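You operate a simulated robot arm through the tools that you are given. There is no shell and no other tool. Be economical: measure what you need, move in short steps, check, and stop when the job is done.

You run a simulated two-armed robot. Do the job below in one go: nothing can be reset, and whatever is moved stays where it is left.

## Task
Tighten the one loose cap and seal that jar with the blue seal block.
Fine: a tight cap's stripe meets the mark on its jar; do it on the REWORK plate, block back on its spot, the other two jars untouched; nothing dropped, broken or left on. Set down upright: what you pick out.

It is judged by the outcome, as a careful person would: the job done as asked, and still so three seconds after it is handed in. It fails if anything else is knocked over, pushed out of place, dropped, spilled or broken. Lids that push on must go on centred and level and be pressed home; caps that screw on are set level and turned clockwise until they are tight.

## Robot
Two 7-joint arms with two-finger parallel grippers on one trunk, on a base that drives. Base frame: it is fixed to the floor where the robot stands at the start and does not move with it; the origin is under the middle of the robot, x ahead of it, y to its left, z up; the surface under the hand at the start is at about z = 0.85. Units: m, degrees, N and s.
The left shoulder is at the start at [0.073, 0.174, 1.184], the right one opposite. With the tool pointing down near the work surface each hand reaches from about 0.26 to 0.7 m from the robot's upright axis, wherever it stands, measured 20 degrees to its own side. Places, roughly: green block on a flat foot [-1, -6, 1.5]; grey rework plate [0.5, 0.2, 0.9]. Payload 3.6 kg a hand.
The tool frame of a hand sits at the grasp point between the pads (the TCP): z along the fingers, y along the line on which they close. The tips reach 0.03 m beyond it. Largest opening 0.11 m; finger width 0.02, thickness 0.01; the body of the gripper, 0.048 by 0.112 m, starts 0.055 m behind the TCP.
Orientation is that of the tool frame in the base frame, as [roll, pitch, yaw] about the fixed x, y, z axes, in that order (R = Rz(yaw) Ry(pitch) Rx(roll)). With the fingers straight down and closing along the base's y, the tool's x points along the base's -x, its y along +y and its z along -z.

## Interface
- The arms move only by the tool servo_tool. It takes "left_deltas", "right_deltas" or both (then of equal length, played together; a hand with none holds still); each is a list of rows, each a list of 7 numbers: the shift along the tool's x, y, z in m, then the turn, a rotation vector about the tool's x, y, z in degrees, then the finger opening in m, from 0 to 0.11. In form: [[tx, ty, tz, rx, ry, rz, fingers], ...]. A call has 1 to 8 rows; each row is the pose to reach, as a shift and turn from the pose commanded when the call began, along the tool's axes at that moment. Rows are played at 5 a second. More than 0.05 m and 8.6 degrees between two rows, or a gripper value outside its range, and nothing of the call is played. A pose out of reach is approached as far as the arm can. The call stops where the force on the tool passes 40 N (or 10 N more than at its start, if that is more) or the arm is blocked; 0.2 s more then pass. The fingers move at their own pace (about 0.153 m/s each) and stop on an object; they squeeze with about 22 N. The grip force told is the motor's: it shows also when the fingers shut on nothing. Time passes only in rows, and 0.2 s behind the last, so rows that repeat a pose let the fingers close. The reply holds the time, the measured pose of the TCP, the force on the tool along the base axes, the opening and the grip force, in the units named above and with some noise, with the torque about the TCP (base axes, N m) and any sound that the robot's microphone picked up.
- Cameras (640 x 400 px; columns grow to the right, rows downward): "scene" is now at [0.1578, 0.0348, 1.3535]; the picture's right is [0.39, -0.92, 0.00], its down [-0.56, -0.23, -0.80] and it looks along [0.74, 0.31, -0.60] (base axes); focal length 220 px, centre (320, 200). "left" rides on the left gripper at [0.072, -0.017, -0.103] in its tool frame; the picture's right is [0.23, 0.97, 0.00], its down [-0.76, 0.18, -0.62] and it looks along [-0.61, 0.14, 0.78] (tool axes); focal length 222 px, centre (320, 200). "right" rides on the right gripper at [0.072, 0.017, -0.103] in its tool frame; the picture's right is [-0.23, 0.97, 0.00], its down [-0.76, -0.18, -0.62] and it looks along [-0.61, -0.14, 0.78] (tool axes); focal length 222 px, centre (320, 200). There is no depth. A picture from a camera that has moved, and an enlarged one, comes with that camera's place and axes in the base frame and with its lens.
- capture(camera): a new picture of that camera. The clock stands still meanwhile.
- move_column(by): slides the trunk up (or, below 0, down) by that many m; the arms and the scene camera ride with it, the base frame stays. It gives what a move gives, with no picture.
- base_move(legs): drives the robot by 1 to 6 legs, each [ahead, left, turn to the left] in m, m and degrees, along the robot's own axes; the way and the turn of a leg run together, so that a leg with both is an arc; at most 1.5 m and 180 degrees a leg. The arms and the cameras ride along, it lands a little off, and it stops where it bumps. It gives what a move gives.
- head_to(pan, tilt): turns the head with the scene camera to pan (to the left, within 86 degrees either way) and tilt (down, from -29 to 69), counted from straight ahead of the robot. It gives what a move gives.
- inspect(camera, box): a new picture of the part [left, top, right, bottom] of that camera's present view, enlarged. The clock stands still meanwhile.
- hand_in(): hands the job in; it is judged then, once.

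Work in short steps. Places have to be worked out from the pictures, the camera data and where the tool is seen: move nearer, look again, correct. Check each grasp and each placing, and mend what went wrong. You have 120 turns and 100 pictures in all, those below and enlarged ones among them. Open the grippers and draw the arms clear of the work before you hand the job in, unless the task says otherwise; then end with one line.

The tools are called by a JSON object that holds its "api" and its "payload". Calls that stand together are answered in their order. servo_tool: Moves the arms, as the interface text tells. Its arguments: {"type":"object","properties":{"left_deltas":{"type":"array"},"right_deltas":{"type":"array"}},"required":[]} The other tools are called the same way: move_column (by) slides the trunk up or down; base_move (legs) drives the base; head_to (pan, tilt) turns the head that bears the scene camera; capture (camera) takes a picture; inspect (camera, box) takes an enlarged picture of a part of a camera's view; hand_in () hands the job in.

At the start:

```text
time: 0.0
left_eef_pos: [0.3163, 0.3798, 1.1705]
left_tcp_rot: [179.9, 0.1, -179.9]
left_force: [-0.5, -0.2, 0.3]
left_torque: [0.02, 0.03, 0.01]
left_finger_gap: 0.1102
left_finger_force: 0.2
right_eef_pos: [0.3466, 0.043, 1.1737]
right_tcp_rot: [179.9, -0.1, 180.0]
right_force: [0.4, 0.7, 0.1]
right_torque: [-0.03, -0.01, 0.01]
right_finger_gap: 0.1101
right_finger_force: 0.0
trunk travel left (down, up): [-0.3, 0.463]
robot x, y, heading: [-0.0015, -0.0018, -0.3]
head pan, tilt: [22.8, 37.0]
```

scene: 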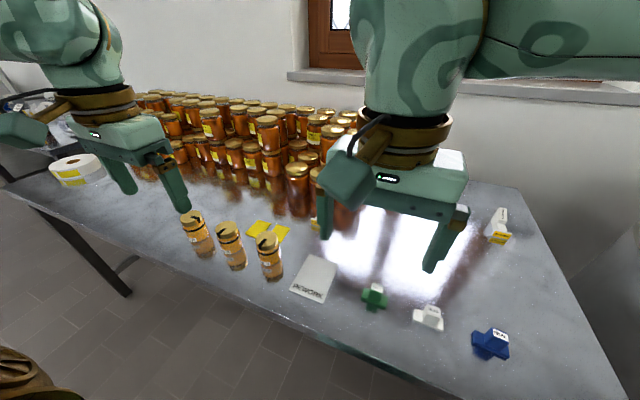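
right: 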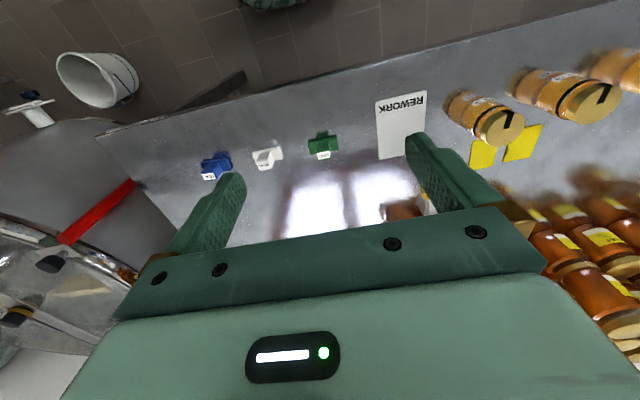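
left: 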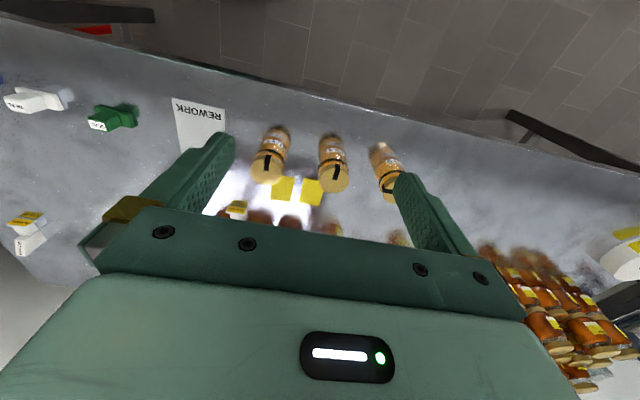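

The scene shows three jars to the left of the REWORK plate, and blocks (green, white, blue) to the right. I zoom in on the jars and the blocks.

{"api": "inspect", "payload": {"camera": "scene", "box": [170, 190, 350, 302]}}

{"api": "inspect", "payload": {"camera": "left", "box": [160, 80, 420, 242]}}

{"api": "inspect", "payload": {"camera": "scene", "box": [340, 190, 560, 370]}}

```text
3.56 times, centred on (260, 246) of scene
camera zoom: at [0.1578, 0.0348, 1.3535], right [0.39, -0.92, 0.0], down [-0.56, -0.23, -0.8], along [0.74, 0.31, -0.6], focal length 784 px, centre (533, 36)
```

zoom: 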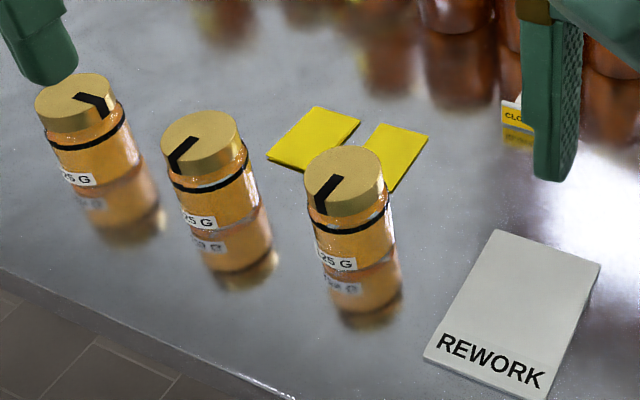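

```text
2.46 times, centred on (290, 161) of left
camera zoom: at [0.2434, 0.3613, 1.2743], right [-0.23, 0.97, 0.0], down [0.76, 0.18, 0.62], along [0.61, 0.14, -0.78], focal length 547 px, centre (394, 296)
```

zoom: 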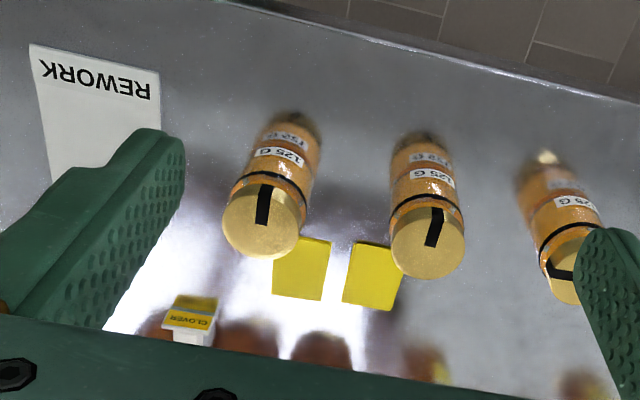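

```text
2.22 times, centred on (450, 280) of scene
camera zoom: at [0.1578, 0.0348, 1.3535], right [0.39, -0.92, 0.0], down [-0.56, -0.23, -0.8], along [0.74, 0.31, -0.6], focal length 490 px, centre (31, 22)
```

zoom: 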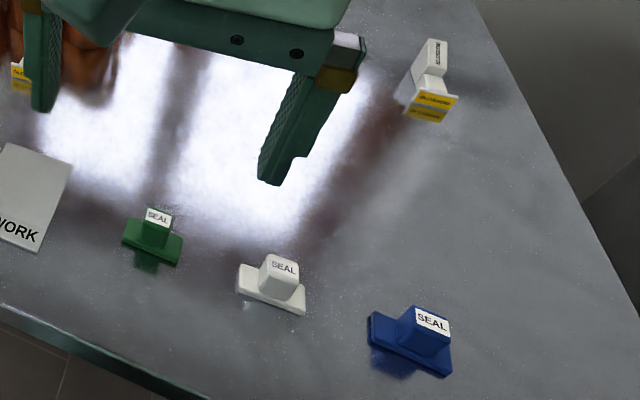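

Jars estimated at about (0.465,0.315), (0.457,0.437) and (0.455,0.562), with cap tops near z 0.93. I lower the left hand, staying above the jars, to look closely at stripes and marks.

{"api": "servo_tool", "payload": {"left_deltas": [[0.01, 0, 0.04, 0, 0, 0, 0.11], [0.02, 0, 0.08, 0, 0, 0, 0.11], [0.03, 0, 0.11, 0, 0, 0, 0.11], [0.03, 0, 0.11, 0, 0, 0, 0.11]]}}

{"api": "capture", "payload": {"camera": "left"}}

{"api": "capture", "payload": {"camera": "scene"}}

```text
time: 1.0
left_eef_pos: [0.2873, 0.3794, 1.0602]
left_tcp_rot: [-180.0, 0.2, 180.0]
left_force: [0.1, 0.5, 0.0]
left_torque: [0.01, -0.01, -0.02]
left_finger_gap: 0.1101
left_finger_force: 0.0
right_eef_pos: [0.3464, 0.0426, 1.1717]
right_tcp_rot: [180.0, 0.0, -180.0]
right_force: [0.2, 0.2, 0.3]
right_torque: [0.01, -0.01, 0.02]
right_finger_gap: 0.1099
right_finger_force: 0.0
trunk travel left (down, up): [-0.3, 0.463]
robot x, y, heading: [-0.0024, -0.0046, -0.2]
head pan, tilt: [22.8, 37.0]
```

```text
93 pictures are left
camera left: at [0.215, 0.3611, 1.164], right [-0.23, 0.97, 0.0], down [0.76, 0.18, 0.62], along [0.61, 0.14, -0.78], focal length 222 px, centre (320, 200)
```

left: 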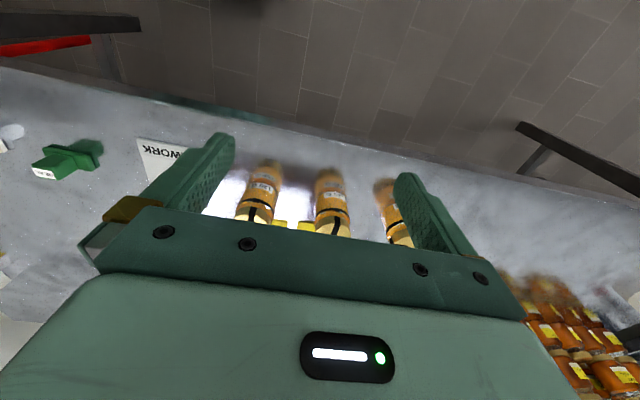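

```text
92 pictures are left
camera scene: at [0.1578, 0.0347, 1.3535], right [0.39, -0.92, 0.0], down [-0.56, -0.23, -0.8], along [0.74, 0.31, -0.6], focal length 220 px, centre (320, 200)
```

scene: 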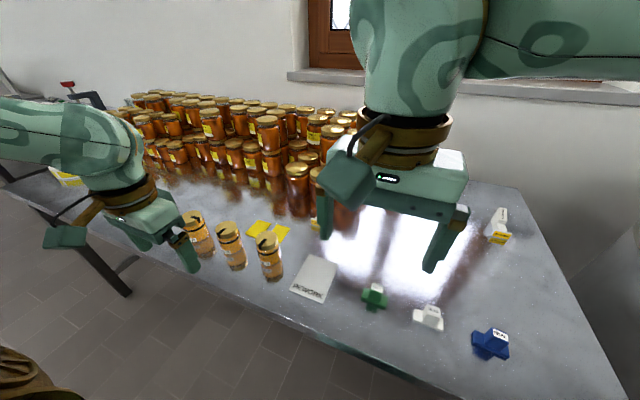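

Zoom on the jars from here, both views.

{"api": "inspect", "payload": {"camera": "left", "box": [220, 145, 420, 255]}}

{"api": "inspect", "payload": {"camera": "scene", "box": [175, 205, 295, 280]}}

```text
3.20 times, centred on (320, 200) of left
camera zoom: at [0.215, 0.3611, 1.164], right [-0.23, 0.97, 0.0], down [0.76, 0.18, 0.62], along [0.61, 0.14, -0.78], focal length 711 px, centre (320, 200)
```

zoom: 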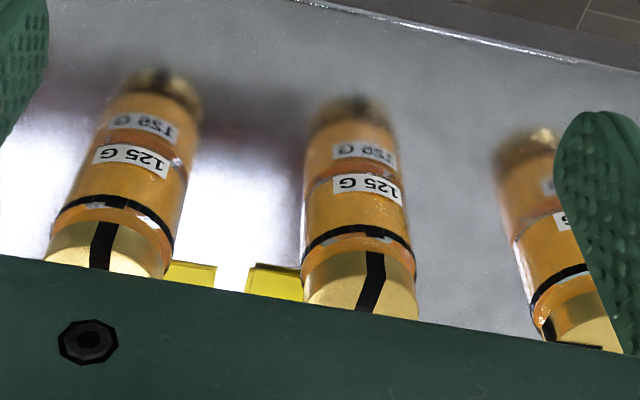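

```text
5.33 times, centred on (235, 242) of scene
camera zoom: at [0.1578, 0.0347, 1.3535], right [0.39, -0.92, 0.0], down [-0.56, -0.23, -0.8], along [0.74, 0.31, -0.6], focal length 1175 px, centre (773, -27)
```

zoom: 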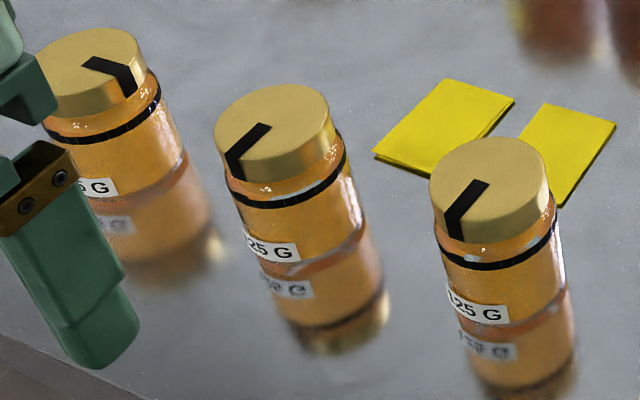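

A small tick sits on each jar's ring. I move closer to compare tick and stripe, first on jar 1 (leftmost) and jar 2.

{"api": "servo_tool", "payload": {"left_deltas": [[-0.04, 0.03, 0.015, 0, 0, 0, 0.11], [-0.07, 0.07, 0.04, 0, 0, 0, 0.11], [-0.07, 0.11, 0.055, 0, 0, 0, 0.11], [-0.07, 0.15, 0.055, 0, 0, 0, 0.11], [-0.07, 0.15, 0.055, 0, 0, 0, 0.11]]}}

{"api": "inspect", "payload": {"camera": "left", "box": [200, 100, 440, 250]}}

```text
refused: row 1 steps farther than a row can; nothing moved
```

```text
2.67 times, centred on (320, 175) of left
camera zoom: at [0.215, 0.3611, 1.164], right [-0.23, 0.97, 0.0], down [0.76, 0.18, 0.62], along [0.61, 0.14, -0.78], focal length 592 px, centre (320, 267)
```

zoom: 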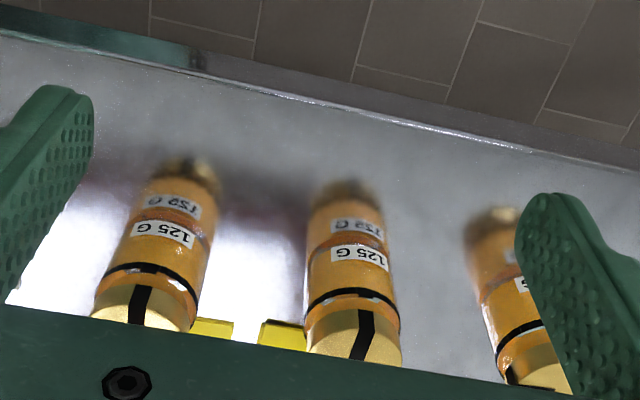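

Step was too long; smaller rows now, to the same viewing spot.

{"api": "servo_tool", "payload": {"left_deltas": [[-0.03, 0.03, 0.015, 0, 0, 0, 0.11], [-0.05, 0.06, 0.03, 0, 0, 0, 0.11], [-0.07, 0.09, 0.045, 0, 0, 0, 0.11], [-0.07, 0.12, 0.055, 0, 0, 0, 0.11], [-0.07, 0.15, 0.055, 0, 0, 0, 0.11], [-0.07, 0.15, 0.055, 0, 0, 0, 0.11]]}}

{"api": "inspect", "payload": {"camera": "left", "box": [200, 70, 440, 220]}}

```text
time: 2.4
left_eef_pos: [0.356, 0.5293, 1.0056]
left_tcp_rot: [-180.0, 0.1, -179.9]
left_force: [0.4, 0.4, -1.2]
left_torque: [0.0, -0.04, -0.02]
left_finger_gap: 0.1101
left_finger_force: 0.1
right_eef_pos: [0.3449, 0.0426, 1.1736]
right_tcp_rot: [180.0, 0.0, -180.0]
right_force: [-0.1, 0.4, -1.0]
right_torque: [-0.01, -0.04, 0.0]
right_finger_gap: 0.1104
right_finger_force: 0.0
trunk travel left (down, up): [-0.3, 0.463]
robot x, y, heading: [-0.004, 0.0017, -0.1]
head pan, tilt: [22.8, 37.0]
```

```text
2.67 times, centred on (320, 145) of left
camera zoom: at [0.2829, 0.5114, 1.109], right [-0.23, 0.97, 0.0], down [0.76, 0.18, 0.62], along [0.61, 0.14, -0.78], focal length 592 px, centre (320, 347)
```

zoom: 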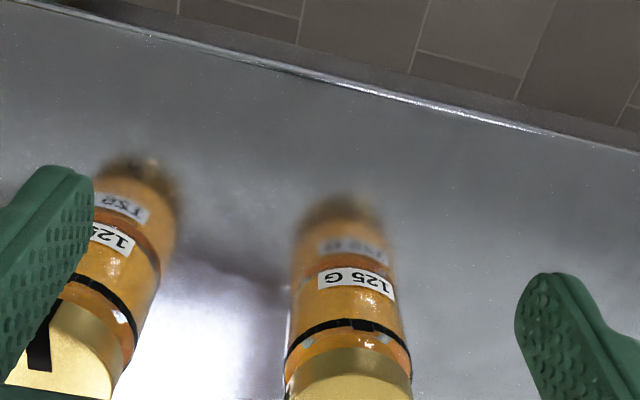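

Jar 1's tick is near the label; the stripe isn't visible there. Zooming on the rings.

{"api": "inspect", "payload": {"camera": "left", "box": [295, 165, 375, 225]}}

{"api": "inspect", "payload": {"camera": "left", "box": [195, 155, 275, 215]}}

```text
6.67 times, centred on (335, 195) of left
camera zoom: at [0.2829, 0.5114, 1.109], right [-0.23, 0.97, 0.0], down [0.76, 0.18, 0.62], along [0.61, 0.14, -0.78], focal length 1481 px, centre (220, 233)
```

zoom: 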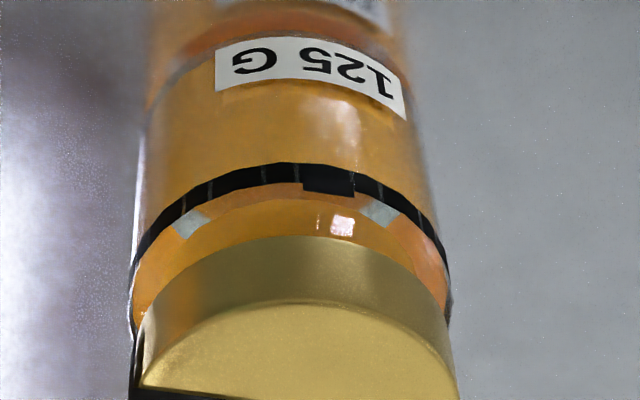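

```text
6.67 times, centred on (235, 185) of left
camera zoom: at [0.2829, 0.5114, 1.109], right [-0.23, 0.97, 0.0], down [0.76, 0.18, 0.62], along [0.61, 0.14, -0.78], focal length 1481 px, centre (887, 300)
```

zoom: 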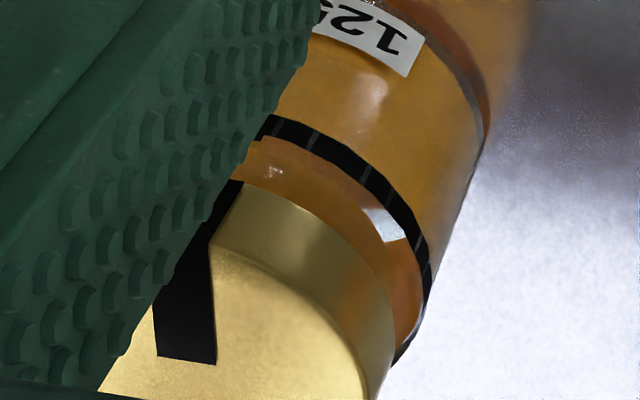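

Jar 1's stripe is about 90° away from its tick, while on jars 2 and 3 stripe and tick line up. So jar 1 (near (0.449, 0.561)) is the loose one. I move the hand above it and look again to pin down its centre, and also look at the plate and yellow sheets.

{"api": "servo_tool", "payload": {"left_deltas": [[-0.03, 0.015, -0.02, 0, 0, 0, 0.11], [-0.06, 0.03, -0.03, 0, 0, 0, 0.11], [-0.075, 0.033, -0.03, 0, 0, 0, 0.11], [-0.075, 0.033, -0.03, 0, 0, 0, 0.11], [-0.075, 0.033, -0.03, 0, 0, 0, 0.11]]}}

{"api": "capture", "payload": {"camera": "left"}}

{"api": "inspect", "payload": {"camera": "scene", "box": [230, 215, 350, 305]}}

```text
time: 3.6
left_eef_pos: [0.4304, 0.561, 1.0366]
left_tcp_rot: [-180.0, 0.1, -179.9]
left_force: [0.1, -0.4, -0.8]
left_torque: [-0.05, 0.0, -0.02]
left_finger_gap: 0.11
left_finger_force: 0.1
right_eef_pos: [0.3453, 0.0429, 1.1721]
right_tcp_rot: [180.0, 0.0, 179.9]
right_force: [-0.8, -0.1, 0.0]
right_torque: [-0.02, 0.04, -0.01]
right_finger_gap: 0.1099
right_finger_force: 0.1
trunk travel left (down, up): [-0.3, 0.463]
robot x, y, heading: [0.004, 0.0, -0.5]
head pan, tilt: [22.8, 37.0]
```

```text
85 pictures are left
camera left: at [0.3587, 0.5439, 1.1395], right [-0.23, 0.97, 0.0], down [0.76, 0.18, 0.62], along [0.61, 0.14, -0.78], focal length 222 px, centre (320, 200)
```

left: 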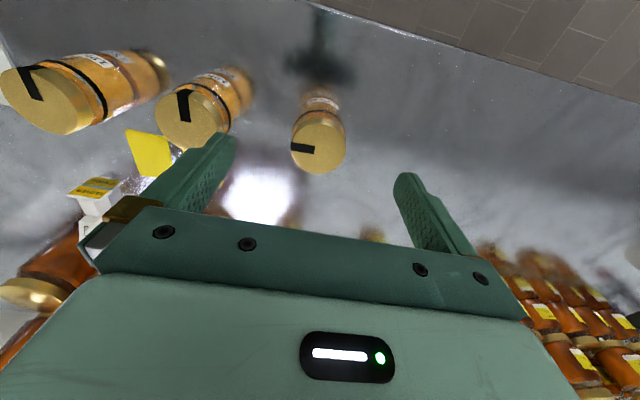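

```text
4.44 times, centred on (290, 260) of scene
camera zoom: at [0.1581, 0.0348, 1.3535], right [0.39, -0.92, 0.0], down [-0.56, -0.23, -0.8], along [0.74, 0.31, -0.6], focal length 980 px, centre (453, -67)
```

zoom: 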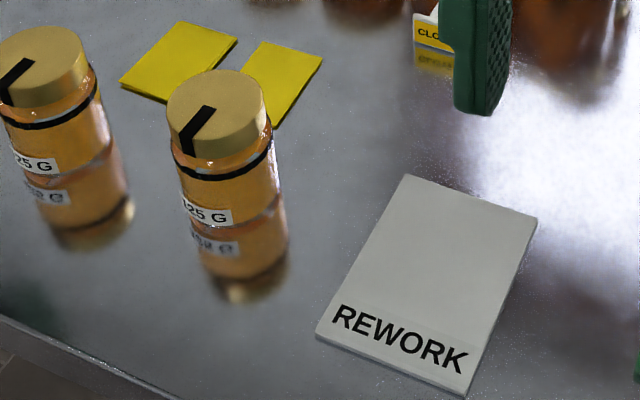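

Cap centre works out at about (0.456, 0.565), in reach. I line up in x, then go down over the jar with open fingers.

{"api": "servo_tool", "payload": {"left_deltas": [[-0.025, 0.003, 0.0, 0, 0, 0, 0.11], [-0.025, 0.003, 0.04, 0, 0, 0, 0.11], [-0.025, 0.003, 0.08, 0, 0, 0, 0.11], [-0.025, 0.003, 0.11, 0, 0, 0, 0.11], [-0.025, 0.003, 0.135, 0, 0, 0, 0.11], [-0.025, 0.003, 0.135, 0, 0, 0, 0.11]]}}

{"api": "capture", "payload": {"camera": "left"}}

{"api": "inspect", "payload": {"camera": "scene", "box": [140, 190, 260, 280]}}

```text
time: 5.0
left_eef_pos: [0.4564, 0.5651, 0.901]
left_tcp_rot: [179.9, 0.1, 180.0]
left_force: [-0.1, -1.1, -0.3]
left_torque: [-0.01, 0.01, 0.04]
left_finger_gap: 0.11
left_finger_force: 0.0
right_eef_pos: [0.3455, 0.0438, 1.1723]
right_tcp_rot: [180.0, 0.0, 179.9]
right_force: [0.2, 0.2, -0.1]
right_torque: [0.0, 0.0, 0.01]
right_finger_gap: 0.1099
right_finger_force: 0.0
trunk travel left (down, up): [-0.3, 0.463]
robot x, y, heading: [-0.0001, 0.0007, -0.2]
head pan, tilt: [22.8, 37.0]
```

```text
83 pictures are left
camera left: at [0.3839, 0.5472, 1.0043], right [-0.23, 0.97, 0.0], down [0.76, 0.18, 0.62], along [0.61, 0.14, -0.78], focal length 222 px, centre (320, 200)
```

left: 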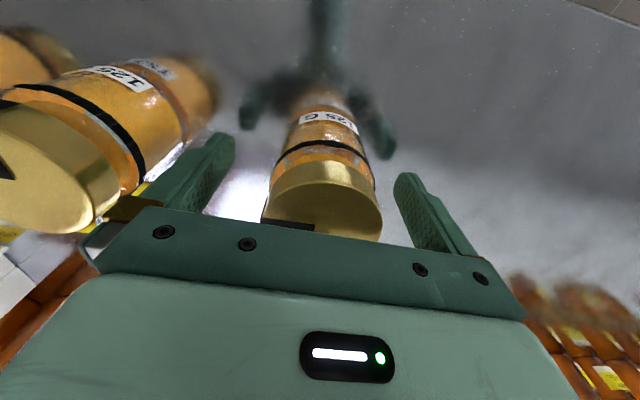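

```text
4.44 times, centred on (200, 235) of scene
camera zoom: at [0.1577, 0.0347, 1.3535], right [0.39, -0.92, 0.0], down [-0.56, -0.23, -0.8], along [0.74, 0.31, -0.6], focal length 980 px, centre (853, 44)
```

zoom: 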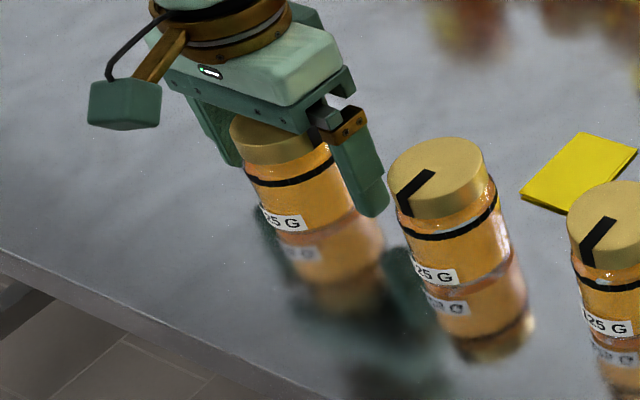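

The jar is centred between the fingers with the tips below the ring. I close the fingers.

{"api": "servo_tool", "payload": {"left_deltas": [[0, 0, 0, 0, 0, 0, 0.08], [0, 0, 0, 0, 0, 0, 0.04], [0, 0, 0, 0, 0, 0, 0.04], [0, 0, 0, 0, 0, 0, 0.04]]}}

{"api": "inspect", "payload": {"camera": "scene", "box": [140, 190, 260, 280]}}

```text
time: 6.0
left_eef_pos: [0.4566, 0.5652, 0.8998]
left_tcp_rot: [-180.0, 0.1, -179.9]
left_force: [0.3, -0.7, 0.3]
left_torque: [-0.03, 0.0, -0.02]
left_finger_gap: 0.0595
left_finger_force: 22.4
right_eef_pos: [0.3458, 0.0427, 1.173]
right_tcp_rot: [180.0, 0.0, 180.0]
right_force: [0.2, 0.6, -0.7]
right_torque: [-0.01, 0.01, 0.01]
right_finger_gap: 0.1101
right_finger_force: 0.1
trunk travel left (down, up): [-0.3, 0.463]
robot x, y, heading: [-0.0006, 0.001, 0.1]
head pan, tilt: [22.8, 37.0]
```

```text
4.44 times, centred on (200, 235) of scene
camera zoom: at [0.158, 0.0349, 1.3535], right [0.39, -0.92, 0.0], down [-0.56, -0.23, -0.8], along [0.74, 0.31, -0.6], focal length 980 px, centre (853, 44)
```

zoom: 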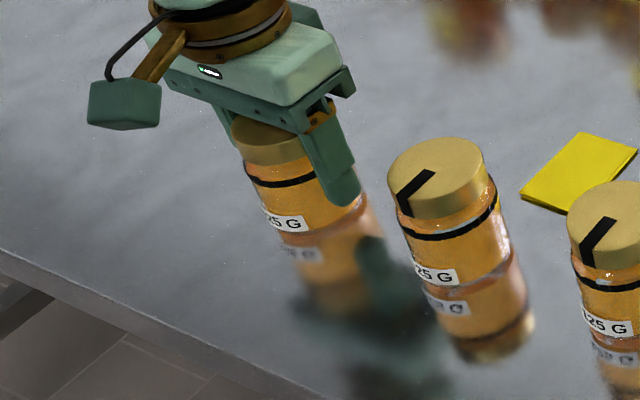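

Held firmly (gap 0.0595). I lift 0.15 m while moving the right hand out of the way to the right.

{"api": "servo_tool", "payload": {"left_deltas": [[0, 0, -0.02, 0, 0, 0, 0.04], [0, 0, -0.06, 0, 0, 0, 0.04], [0, 0, -0.1, 0, 0, 0, 0.04], [0, 0, -0.14, 0, 0, 0, 0.04], [0, 0, -0.14, 0, 0, 0, 0.04]], "right_deltas": [[0, -0.04, 0, 0, 0, 0, 0.11], [0, -0.08, 0, 0, 0, 0, 0.11], [0, -0.12, 0, 0, 0, 0, 0.11], [0, -0.16, 0, 0, 0, 0, 0.11], [0, -0.16, 0, 0, 0, 0, 0.11]]}}

{"api": "capture", "payload": {"camera": "scene"}}

```text
time: 7.2
left_eef_pos: [0.4563, 0.5668, 1.0384]
left_tcp_rot: [-179.9, 0.0, -179.8]
left_force: [-0.4, -0.3, -3.2]
left_torque: [-0.04, 0.01, 0.02]
left_finger_gap: 0.0595
left_finger_force: 21.6
right_eef_pos: [0.3465, -0.1169, 1.1715]
right_tcp_rot: [-179.9, 0.0, -180.0]
right_force: [-0.4, -0.3, -0.1]
right_torque: [-0.03, -0.02, 0.02]
right_finger_gap: 0.1099
right_finger_force: 0.2
trunk travel left (down, up): [-0.3, 0.463]
robot x, y, heading: [0.0009, 0.0004, -0.2]
head pan, tilt: [22.8, 37.0]
```

```text
80 pictures are left
camera scene: at [0.1588, 0.0365, 1.3533], right [0.39, -0.92, 0.0], down [-0.56, -0.23, -0.8], along [0.74, 0.31, -0.6], focal length 220 px, centre (320, 200)
```

scene: 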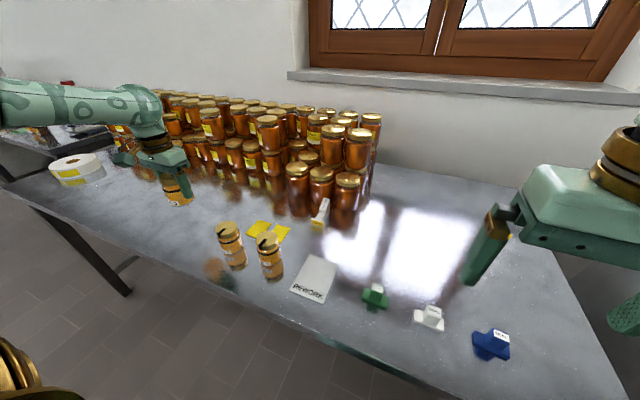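

Jar 1 lifted whole (about 3 N). I carry it over the other jars to above the plate at about (0.468, 0.176).

{"api": "servo_tool", "payload": {"left_deltas": [[0, -0.01, -0.03, 0, 0, 0, 0.04], [0, -0.055, -0.04, 0, 0, 0, 0.04], [0, -0.103, -0.04, 0, 0, 0, 0.04], [0, -0.151, -0.04, 0, 0, 0, 0.04], [-0.003, -0.199, -0.04, 0, 0, 0, 0.04], [-0.006, -0.247, -0.04, 0, 0, 0, 0.04], [-0.009, -0.295, -0.04, 0, 0, 0, 0.04], [-0.012, -0.343, -0.04, 0, 0, 0, 0.04]]}}

{"api": "servo_tool", "payload": {"left_deltas": [[0, -0.047, 0, 0, 0, 0, 0.04], [0, -0.047, 0, 0, 0, 0, 0.04], [0, -0.047, 0.03, 0, 0, 0, 0.04], [0, -0.047, 0.03, 0, 0, 0, 0.04]]}}

{"api": "capture", "payload": {"camera": "scene"}}

{"api": "capture", "payload": {"camera": "left"}}

```text
time: 9.0
left_eef_pos: [0.4682, 0.2212, 1.0805]
left_tcp_rot: [180.0, 0.0, -179.9]
left_force: [1.1, -0.1, -2.3]
left_torque: [0.0, 0.03, 0.0]
left_finger_gap: 0.0593
left_finger_force: 22.2
right_eef_pos: [0.3466, -0.1182, 1.1716]
right_tcp_rot: [180.0, -0.1, -180.0]
right_force: [-0.3, 0.7, -0.8]
right_torque: [-0.01, 0.05, 0.0]
right_finger_gap: 0.1101
right_finger_force: 0.2
trunk travel left (down, up): [-0.3, 0.463]
robot x, y, heading: [0.0015, -0.0014, -0.2]
head pan, tilt: [22.8, 37.0]
```

```text
time: 10.0
left_eef_pos: [0.4669, 0.1767, 1.0507]
left_tcp_rot: [-180.0, 0.1, -179.8]
left_force: [-0.1, -0.1, -2.6]
left_torque: [0.03, 0.02, 0.05]
left_finger_gap: 0.0594
left_finger_force: 22.1
right_eef_pos: [0.3451, -0.1174, 1.1725]
right_tcp_rot: [-180.0, 0.1, -180.0]
right_force: [-0.1, 0.1, -0.1]
right_torque: [0.01, -0.02, 0.01]
right_finger_gap: 0.1101
right_finger_force: 0.1
trunk travel left (down, up): [-0.3, 0.463]
robot x, y, heading: [-0.0007, -0.0027, 0.2]
head pan, tilt: [22.8, 37.0]
```

```text
79 pictures are left
camera scene: at [0.1575, 0.0347, 1.3536], right [0.39, -0.92, 0.0], down [-0.56, -0.23, -0.8], along [0.74, 0.31, -0.6], focal length 220 px, centre (320, 200)
```

scene: 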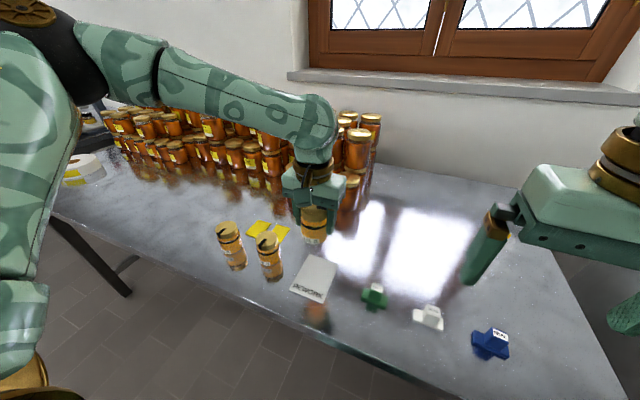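

```text
78 pictures are left
camera left: at [0.3949, 0.1574, 1.1552], right [-0.23, 0.97, 0.0], down [0.76, 0.18, 0.62], along [0.61, 0.14, -0.78], focal length 222 px, centre (320, 200)
```

left: 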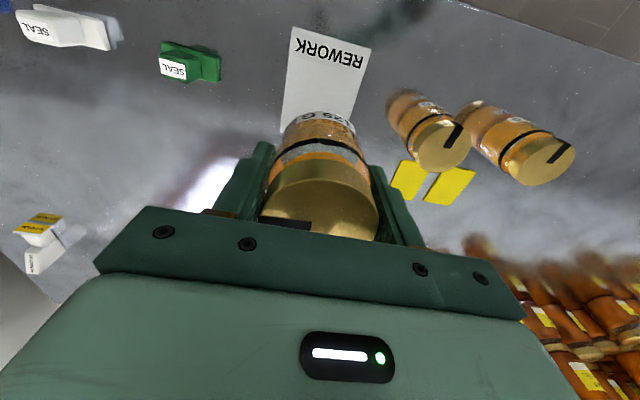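

The plate edges agree between views (x 0.404–0.523, y 0.13–0.22). I lower the jar to just above the plate, then feel for contact.

{"api": "servo_tool", "payload": {"left_deltas": [[0, -0.002, 0.04, 0, 0, 0, 0.04], [0, -0.002, 0.08, 0, 0, 0, 0.04], [0, -0.002, 0.115, 0, 0, 0, 0.04], [0, -0.002, 0.135, 0, 0, 0, 0.04], [0, -0.002, 0.138, 0, 0, 0, 0.04], [0, -0.002, 0.138, 0, 0, 0, 0.04]]}}

{"api": "inspect", "payload": {"camera": "scene", "box": [255, 205, 375, 310]}}

```text
time: 11.4
left_eef_pos: [0.4691, 0.1725, 0.9132]
left_tcp_rot: [180.0, 0.1, -179.9]
left_force: [0.7, 1.2, -2.5]
left_torque: [0.0, 0.02, -0.03]
left_finger_gap: 0.0594
left_finger_force: 22.0
right_eef_pos: [0.3462, -0.1186, 1.1724]
right_tcp_rot: [-180.0, 0.0, -180.0]
right_force: [-0.2, 0.9, -0.3]
right_torque: [0.02, 0.01, -0.03]
right_finger_gap: 0.1102
right_finger_force: 0.0
trunk travel left (down, up): [-0.3, 0.463]
robot x, y, heading: [0.0005, -0.0026, 0.0]
head pan, tilt: [22.8, 37.0]
```

```text
3.81 times, centred on (315, 258) of scene
camera zoom: at [0.1582, 0.0346, 1.3534], right [0.39, -0.92, 0.0], down [-0.56, -0.23, -0.8], along [0.74, 0.31, -0.6], focal length 840 px, centre (339, -19)
```

zoom: 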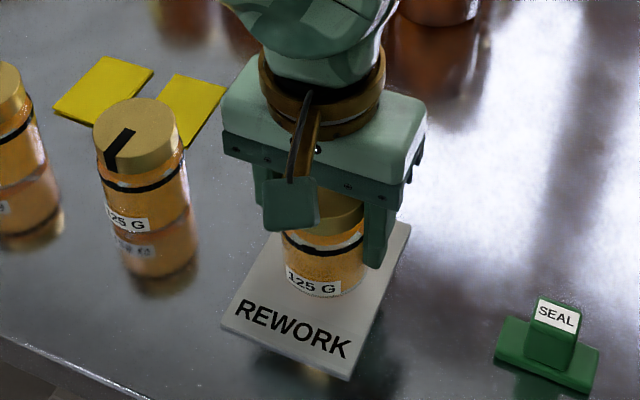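

Still hanging (−2.5 N). Lower by millimetres.

{"api": "servo_tool", "payload": {"left_deltas": [[0, 0, 0.002, 0, 0, 0, 0.04], [0, 0, 0.004, 0, 0, 0, 0.04], [0, 0, 0.006, 0, 0, 0, 0.04], [0, 0, 0.006, 0, 0, 0, 0.04]]}}

```text
time: 12.4
left_eef_pos: [0.4683, 0.174, 0.9071]
left_tcp_rot: [-180.0, 0.2, -179.9]
left_force: [0.6, 1.2, 2.0]
left_torque: [0.06, 0.11, -0.02]
left_finger_gap: 0.0591
left_finger_force: 22.6
right_eef_pos: [0.346, -0.1175, 1.1721]
right_tcp_rot: [-180.0, 0.0, 180.0]
right_force: [0.0, -0.6, -0.5]
right_torque: [-0.05, 0.02, -0.01]
right_finger_gap: 0.1099
right_finger_force: 0.0
trunk travel left (down, up): [-0.3, 0.463]
robot x, y, heading: [-0.0004, -0.0011, -0.0]
head pan, tilt: [22.8, 37.0]
```

Contact felt (+2 N): the jar stands on the plate. I release and rise.

{"api": "servo_tool", "payload": {"left_deltas": [[0, 0, 0, 0, 0, 0, 0.08], [0, 0, 0, 0, 0, 0, 0.11], [0, 0, 0, 0, 0, 0, 0.11], [0, 0, -0.04, 0, 0, 0, 0.11], [0, 0, -0.09, 0, 0, 0, 0.11], [0, 0, -0.14, 0, 0, 0, 0.11], [0, 0, -0.14, 0, 0, 0, 0.11]]}}

{"api": "capture", "payload": {"camera": "left"}}

{"api": "inspect", "payload": {"camera": "left", "box": [240, 60, 400, 215]}}

```text
time: 14.0
left_eef_pos: [0.469, 0.1731, 1.0459]
left_tcp_rot: [-180.0, 0.0, 180.0]
left_force: [0.4, 0.0, -1.0]
left_torque: [-0.01, 0.02, -0.02]
left_finger_gap: 0.1099
left_finger_force: 0.0
right_eef_pos: [0.3477, -0.1175, 1.1717]
right_tcp_rot: [180.0, -0.2, -180.0]
right_force: [0.5, 0.0, 0.0]
right_torque: [0.02, 0.0, 0.03]
right_finger_gap: 0.11
right_finger_force: 0.2
trunk travel left (down, up): [-0.3, 0.463]
robot x, y, heading: [0.0008, 0.0004, 0.1]
head pan, tilt: [22.8, 37.0]
```

```text
76 pictures are left
camera left: at [0.3961, 0.1546, 1.1499], right [-0.23, 0.97, 0.0], down [0.76, 0.18, 0.62], along [0.61, 0.14, -0.78], focal length 222 px, centre (320, 200)
```

left: 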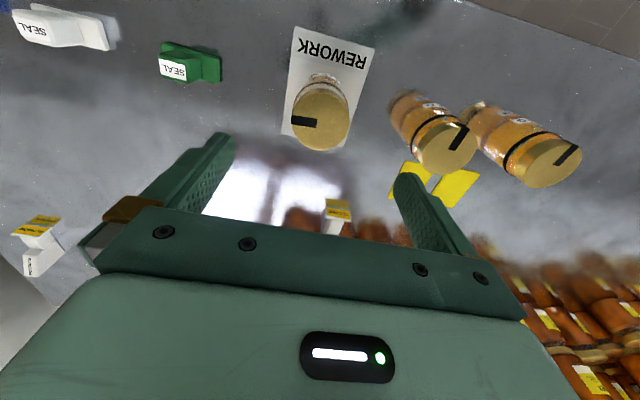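

```text
2.58 times, centred on (320, 138) of left
camera zoom: at [0.3961, 0.1546, 1.1499], right [-0.23, 0.97, 0.0], down [0.76, 0.18, 0.62], along [0.61, 0.14, -0.78], focal length 573 px, centre (320, 361)
```

zoom: 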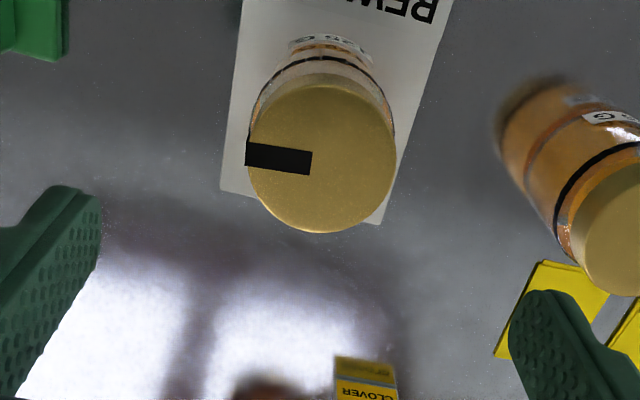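

The jar stands at about (0.468, 0.172) on the plate; cap about 0.052 wide, body 0.059, so the hand gripped only the body. Plan: the right hand, tilted 50° and coming from the robot's side, holds the low body while the left hand turns the cap from above. First the left hand clears off and the right comes over, yawed 30°.

{"api": "servo_tool", "payload": {"left_deltas": [[0, 0.0, -0.04, 0, 0, 0, 0.11], [0, 0.03, -0.07, 0, 0, 0, 0.11], [0, 0.07, -0.1, 0, 0, 0, 0.11], [0, 0.11, -0.1, 0, 0, 0, 0.11], [0, 0.15, -0.1, 0, 0, 0, 0.11], [0, 0.15, -0.1, 0, 0, 0, 0.11]], "right_deltas": [[0, 0.03, 0, 0, 0, -6, 0.11], [0, 0.07, 0, 0, 0, -12, 0.11], [-0.002, 0.11, 0, 0, 0, -18, 0.11], [-0.005, 0.15, 0, 0, 0, -24, 0.11], [-0.007, 0.19, 0, 0, 0, -30, 0.11], [-0.007, 0.21, 0, 0, 0, -30, 0.11]]}}

{"api": "servo_tool", "payload": {"right_deltas": [[0, 0, 0.0, 0, -8, 0, 0.11], [0, 0, 0.02, 0, -16, 0, 0.11], [0, 0, 0.04, 0, -24, 0, 0.11], [0, 0, 0.06, 0, -32, 0, 0.11], [0, 0, 0.08, 0, -41, 0, 0.11], [0, 0, 0.1, 0, -49, 0, 0.11], [0, 0, 0.12, 0, -50, 0, 0.11], [0, 0, 0.12, 0, -50, 0, 0.11]]}}

{"api": "capture", "payload": {"camera": "scene"}}

{"api": "capture", "payload": {"camera": "right"}}

```text
time: 15.4
left_eef_pos: [0.4672, 0.3231, 1.1469]
left_tcp_rot: [-179.9, 0.1, -180.0]
left_force: [0.3, -0.2, -0.1]
left_torque: [0.03, -0.02, 0.01]
left_finger_gap: 0.11
left_finger_force: 0.1
right_eef_pos: [0.3523, 0.0945, 1.1727]
right_tcp_rot: [180.0, 0.0, -149.9]
right_force: [0.5, -0.7, -0.1]
right_torque: [0.0, 0.0, -0.03]
right_finger_gap: 0.1099
right_finger_force: 0.1
trunk travel left (down, up): [-0.3, 0.463]
robot x, y, heading: [-0.0006, -0.0023, 0.1]
head pan, tilt: [22.8, 37.0]
```

```text
refused: row 5 steps farther than a row can; nothing moved
```

```text
74 pictures are left
camera scene: at [0.1581, 0.0344, 1.3534], right [0.39, -0.92, 0.0], down [-0.56, -0.23, -0.8], along [0.74, 0.31, -0.6], focal length 220 px, centre (320, 200)
```

scene: 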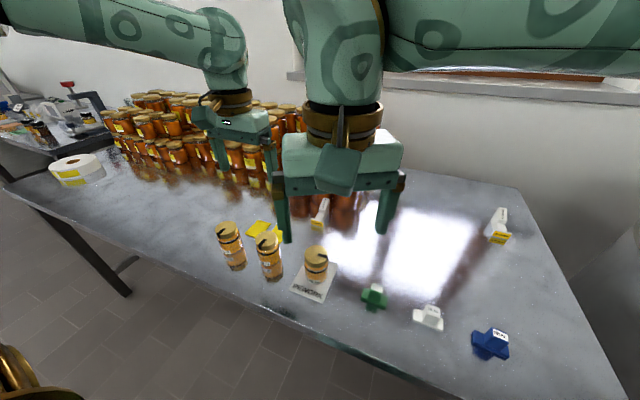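

```text
73 pictures are left
camera right: at [0.2822, 0.0717, 1.2763], right [-0.29, 0.96, 0.0], down [0.75, 0.23, 0.62], along [0.6, 0.18, -0.78], focal length 222 px, centre (320, 200)
```

right: 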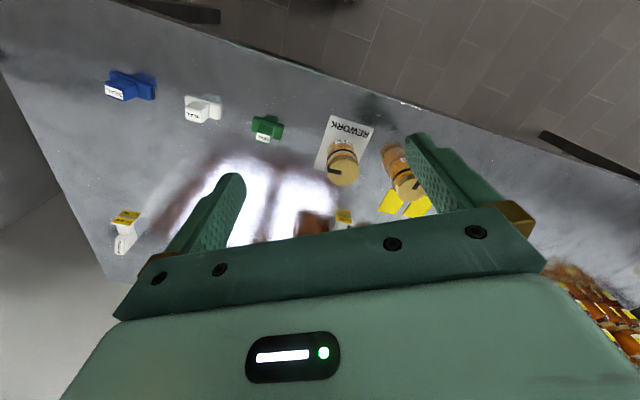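

Yaw done, all standing well. Now the tilt in smaller steps, with a little descent.

{"api": "servo_tool", "payload": {"right_deltas": [[0, 0, 0.0, 0, -7, 0, 0.11], [0, 0, 0.01, 0, -14, 0, 0.11], [0, 0, 0.02, 0, -21, 0, 0.11], [0, 0, 0.04, 0, -28, 0, 0.11], [0, 0, 0.06, 0, -35, 0, 0.11], [0, 0, 0.08, 0, -42, 0, 0.11], [0, 0, 0.1, 0, -50, 0, 0.11], [0, 0, 0.12, 0, -50, 0, 0.11]]}}

{"api": "capture", "payload": {"camera": "scene"}}

{"api": "capture", "payload": {"camera": "right"}}

```text
time: 17.2
left_eef_pos: [0.4683, 0.3242, 1.1471]
left_tcp_rot: [-180.0, 0.1, -179.9]
left_force: [-0.6, -0.8, -0.7]
left_torque: [0.01, 0.0, 0.02]
left_finger_gap: 0.1102
left_finger_force: 0.1
right_eef_pos: [0.3544, 0.0922, 1.0534]
right_tcp_rot: [179.7, 50.3, -150.4]
right_force: [0.2, -1.1, 0.6]
right_torque: [0.02, 0.03, 0.02]
right_finger_gap: 0.1102
right_finger_force: 0.0
trunk travel left (down, up): [-0.3, 0.463]
robot x, y, heading: [0.0008, -0.0022, -0.0]
head pan, tilt: [22.8, 37.0]
```

```text
72 pictures are left
camera scene: at [0.1584, 0.0348, 1.3534], right [0.39, -0.92, 0.0], down [-0.56, -0.23, -0.8], along [0.74, 0.31, -0.6], focal length 220 px, centre (320, 200)
```

scene: 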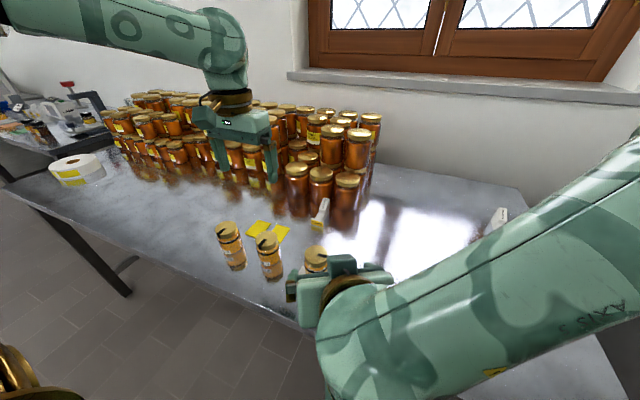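

```text
71 pictures are left
camera right: at [0.2378, 0.0443, 1.0642], right [-0.36, 0.92, 0.18], down [0.1, -0.15, 0.98], along [0.93, 0.37, -0.03], focal length 222 px, centre (320, 200)
```

right: 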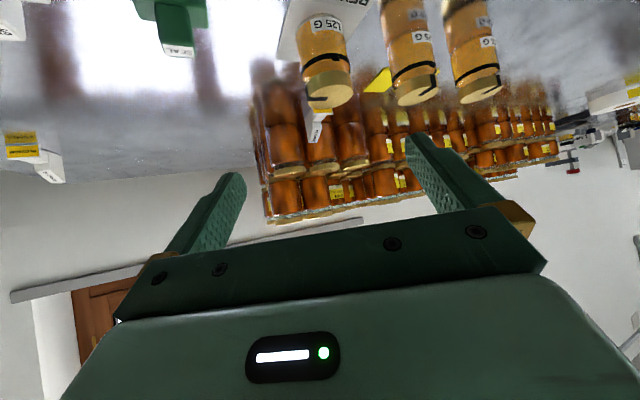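

Tilt reached at (0.354, 0.092, 1.053); jars undisturbed. Now to the pre-grasp point about 0.15 m short of the jar along the tool axis.

{"api": "servo_tool", "payload": {"right_deltas": [[0.02, 0.006, 0.02, 0, 0, 0, 0.11], [0.042, 0.012, 0.05, 0, 0, 0, 0.11], [0.042, 0.012, 0.05, 0, 0, 0, 0.11]]}}

{"api": "capture", "payload": {"camera": "right"}}

{"api": "capture", "payload": {"camera": "left"}}

```text
time: 18.0
left_eef_pos: [0.4677, 0.3238, 1.1461]
left_tcp_rot: [-180.0, 0.1, -179.9]
left_force: [0.1, 0.2, 0.3]
left_torque: [-0.01, -0.03, -0.01]
left_finger_gap: 0.11
left_finger_force: 0.2
right_eef_pos: [0.3648, 0.108, 0.9928]
right_tcp_rot: [179.6, 50.8, -151.3]
right_force: [0.5, -1.2, -0.1]
right_torque: [0.02, 0.02, 0.0]
right_finger_gap: 0.1101
right_finger_force: 0.0
trunk travel left (down, up): [-0.3, 0.463]
robot x, y, heading: [0.001, 0.0001, -0.1]
head pan, tilt: [22.8, 37.0]
```

```text
70 pictures are left
camera right: at [0.2465, 0.0616, 1.0009], right [-0.35, 0.92, 0.18], down [0.09, -0.16, 0.98], along [0.93, 0.36, -0.03], focal length 222 px, centre (320, 200)
```

right: 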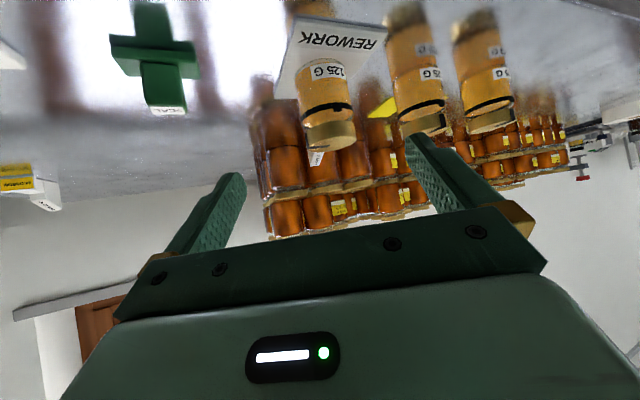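

```text
69 pictures are left
camera left: at [0.3955, 0.3056, 1.2508], right [-0.23, 0.97, 0.0], down [0.76, 0.18, 0.62], along [0.61, 0.14, -0.78], focal length 222 px, centre (320, 200)
```

left: 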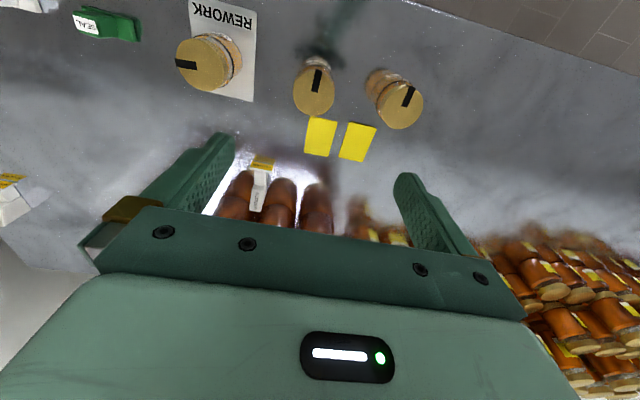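

Slight offset from command (a few mm). The jar lies ahead between the fingers. I advance 0.1 m along the tool and check.

{"api": "servo_tool", "payload": {"right_deltas": [[0.003, 0.002, 0.03, 0, 0, 0, 0.11], [0.006, 0.004, 0.065, 0, 0, 0, 0.11], [0.009, 0.006, 0.1, 0, 0, 0, 0.11], [0.009, 0.006, 0.1, 0, 0, 0, 0.11]]}}

{"api": "capture", "payload": {"camera": "right"}}

{"api": "capture", "payload": {"camera": "scene"}}

```text
time: 19.0
left_eef_pos: [0.4667, 0.3234, 1.1478]
left_tcp_rot: [180.0, 0.1, -179.9]
left_force: [-0.1, -0.5, -0.3]
left_torque: [-0.01, 0.0, -0.02]
left_finger_gap: 0.1102
left_finger_force: 0.1
right_eef_pos: [0.4135, 0.1505, 0.9158]
right_tcp_rot: [-179.9, 50.0, -150.0]
right_force: [-0.3, 0.7, 0.2]
right_torque: [-0.02, 0.0, 0.02]
right_finger_gap: 0.1098
right_finger_force: 0.1
trunk travel left (down, up): [-0.3, 0.463]
robot x, y, heading: [-0.0017, 0.0022, -0.0]
head pan, tilt: [22.8, 37.0]
```

```text
68 pictures are left
camera right: at [0.2974, 0.101, 0.9277], right [-0.36, 0.92, 0.17], down [0.1, -0.15, 0.98], along [0.93, 0.37, -0.04], focal length 222 px, centre (320, 200)
```

right: 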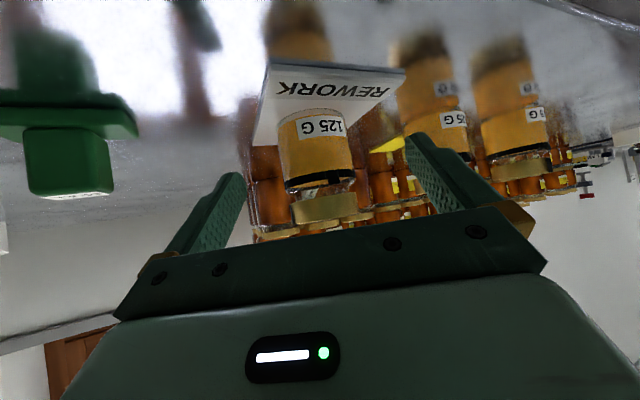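

```text
67 pictures are left
camera scene: at [0.1575, 0.0345, 1.3536], right [0.39, -0.92, 0.0], down [-0.56, -0.23, -0.8], along [0.74, 0.31, -0.6], focal length 220 px, centre (320, 200)
```

scene: 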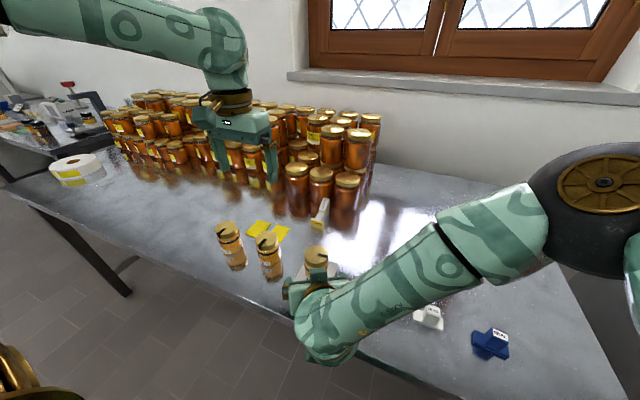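

Jar about 0.05 m ahead. Final advance to TCP ≈ (0.458, 0.166, 0.893), still open.

{"api": "servo_tool", "payload": {"right_deltas": [[-0.006, -0.006, 0.016, 0, 0, 0, 0.11], [-0.011, -0.0086, 0.033, 0, 0, 0, 0.11], [-0.012, -0.0086, 0.05, 0, 0, 0, 0.11], [-0.012, -0.0086, 0.05, 0, 0, 0, 0.11], [-0.012, -0.0086, 0.05, 0, 0, 0, 0.11]]}}

{"api": "capture", "payload": {"camera": "right"}}

{"api": "inspect", "payload": {"camera": "left", "box": [60, 0, 320, 162]}}

```text
time: 20.2
left_eef_pos: [0.4687, 0.3237, 1.1469]
left_tcp_rot: [180.0, 0.0, -180.0]
left_force: [0.6, -0.2, 0.4]
left_torque: [-0.04, 0.01, 0.0]
left_finger_gap: 0.1102
left_finger_force: 0.1
right_eef_pos: [0.4586, 0.1634, 0.8931]
right_tcp_rot: [179.9, 50.1, -150.1]
right_force: [0.4, 0.7, 0.9]
right_torque: [-0.01, -0.01, -0.01]
right_finger_gap: 0.11
right_finger_force: 0.0
trunk travel left (down, up): [-0.3, 0.463]
robot x, y, heading: [0.0012, -0.0001, -0.2]
head pan, tilt: [22.8, 37.0]
```

```text
66 pictures are left
camera right: at [0.3425, 0.1164, 0.9048], right [-0.36, 0.92, 0.17], down [0.1, -0.15, 0.98], along [0.93, 0.37, -0.04], focal length 222 px, centre (320, 200)
```

right: 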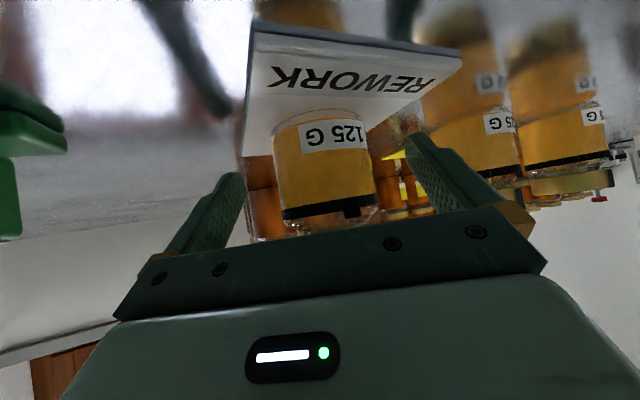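

```text
2.46 times, centred on (190, 81) of left
camera zoom: at [0.3959, 0.3061, 1.2505], right [-0.23, 0.97, 0.0], down [0.76, 0.18, 0.62], along [0.61, 0.14, -0.78], focal length 547 px, centre (640, 493)
```

zoom: 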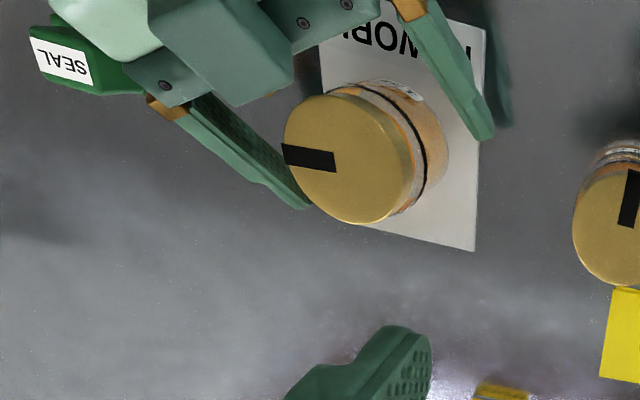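

Tips are around the jar. The tick shows at azimuth ≈168°, the stripe at ≈−81°, so about 110° clockwise remains. I centre by 2.5 mm and close the right fingers on the body.

{"api": "servo_tool", "payload": {"right_deltas": [[0, 0.0025, 0, 0, 0, 0, 0.11], [0, 0.0025, 0, 0, 0, 0, 0.075], [0, 0.0025, 0, 0, 0, 0, 0.065], [0, 0.0025, 0, 0, 0, 0, 0.04], [0, 0.0025, 0, 0, 0, 0, 0.04], [0, 0.0025, 0, 0, 0, 0, 0.04]]}}

{"api": "capture", "payload": {"camera": "right"}}

{"api": "inspect", "payload": {"camera": "left", "box": [60, 0, 320, 162]}}

```text
time: 21.6
left_eef_pos: [0.4696, 0.3247, 1.1465]
left_tcp_rot: [-179.9, 0.1, -179.9]
left_force: [0.3, 1.0, 0.4]
left_torque: [0.01, 0.01, 0.02]
left_finger_gap: 0.1101
left_finger_force: 0.1
right_eef_pos: [0.4587, 0.1672, 0.8942]
right_tcp_rot: [180.0, 49.9, -150.0]
right_force: [-0.8, -0.1, 0.3]
right_torque: [0.0, -0.03, 0.06]
right_finger_gap: 0.0587
right_finger_force: 21.8
trunk travel left (down, up): [-0.3, 0.463]
robot x, y, heading: [-0.0028, -0.0004, -0.1]
head pan, tilt: [22.8, 37.0]
```

```text
64 pictures are left
camera right: at [0.3408, 0.1183, 0.905], right [-0.36, 0.92, 0.17], down [0.1, -0.15, 0.98], along [0.93, 0.37, -0.04], focal length 222 px, centre (320, 200)
```

right: 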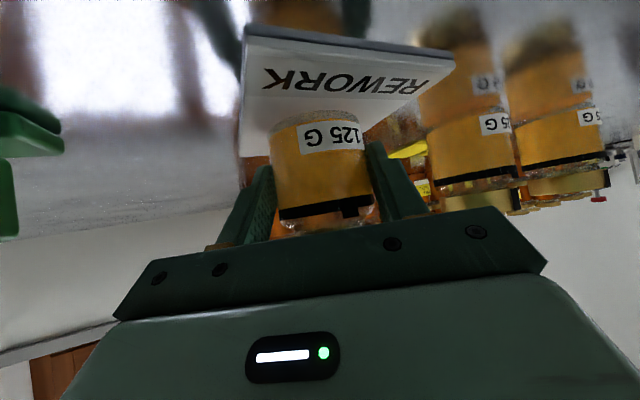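

```text
2.46 times, centred on (190, 81) of left
camera zoom: at [0.3958, 0.3061, 1.2505], right [-0.23, 0.97, 0.0], down [0.76, 0.18, 0.62], along [0.61, 0.14, -0.78], focal length 547 px, centre (640, 493)
```

zoom: 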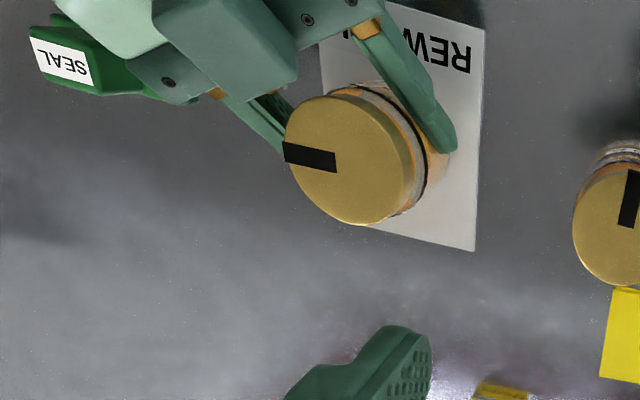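

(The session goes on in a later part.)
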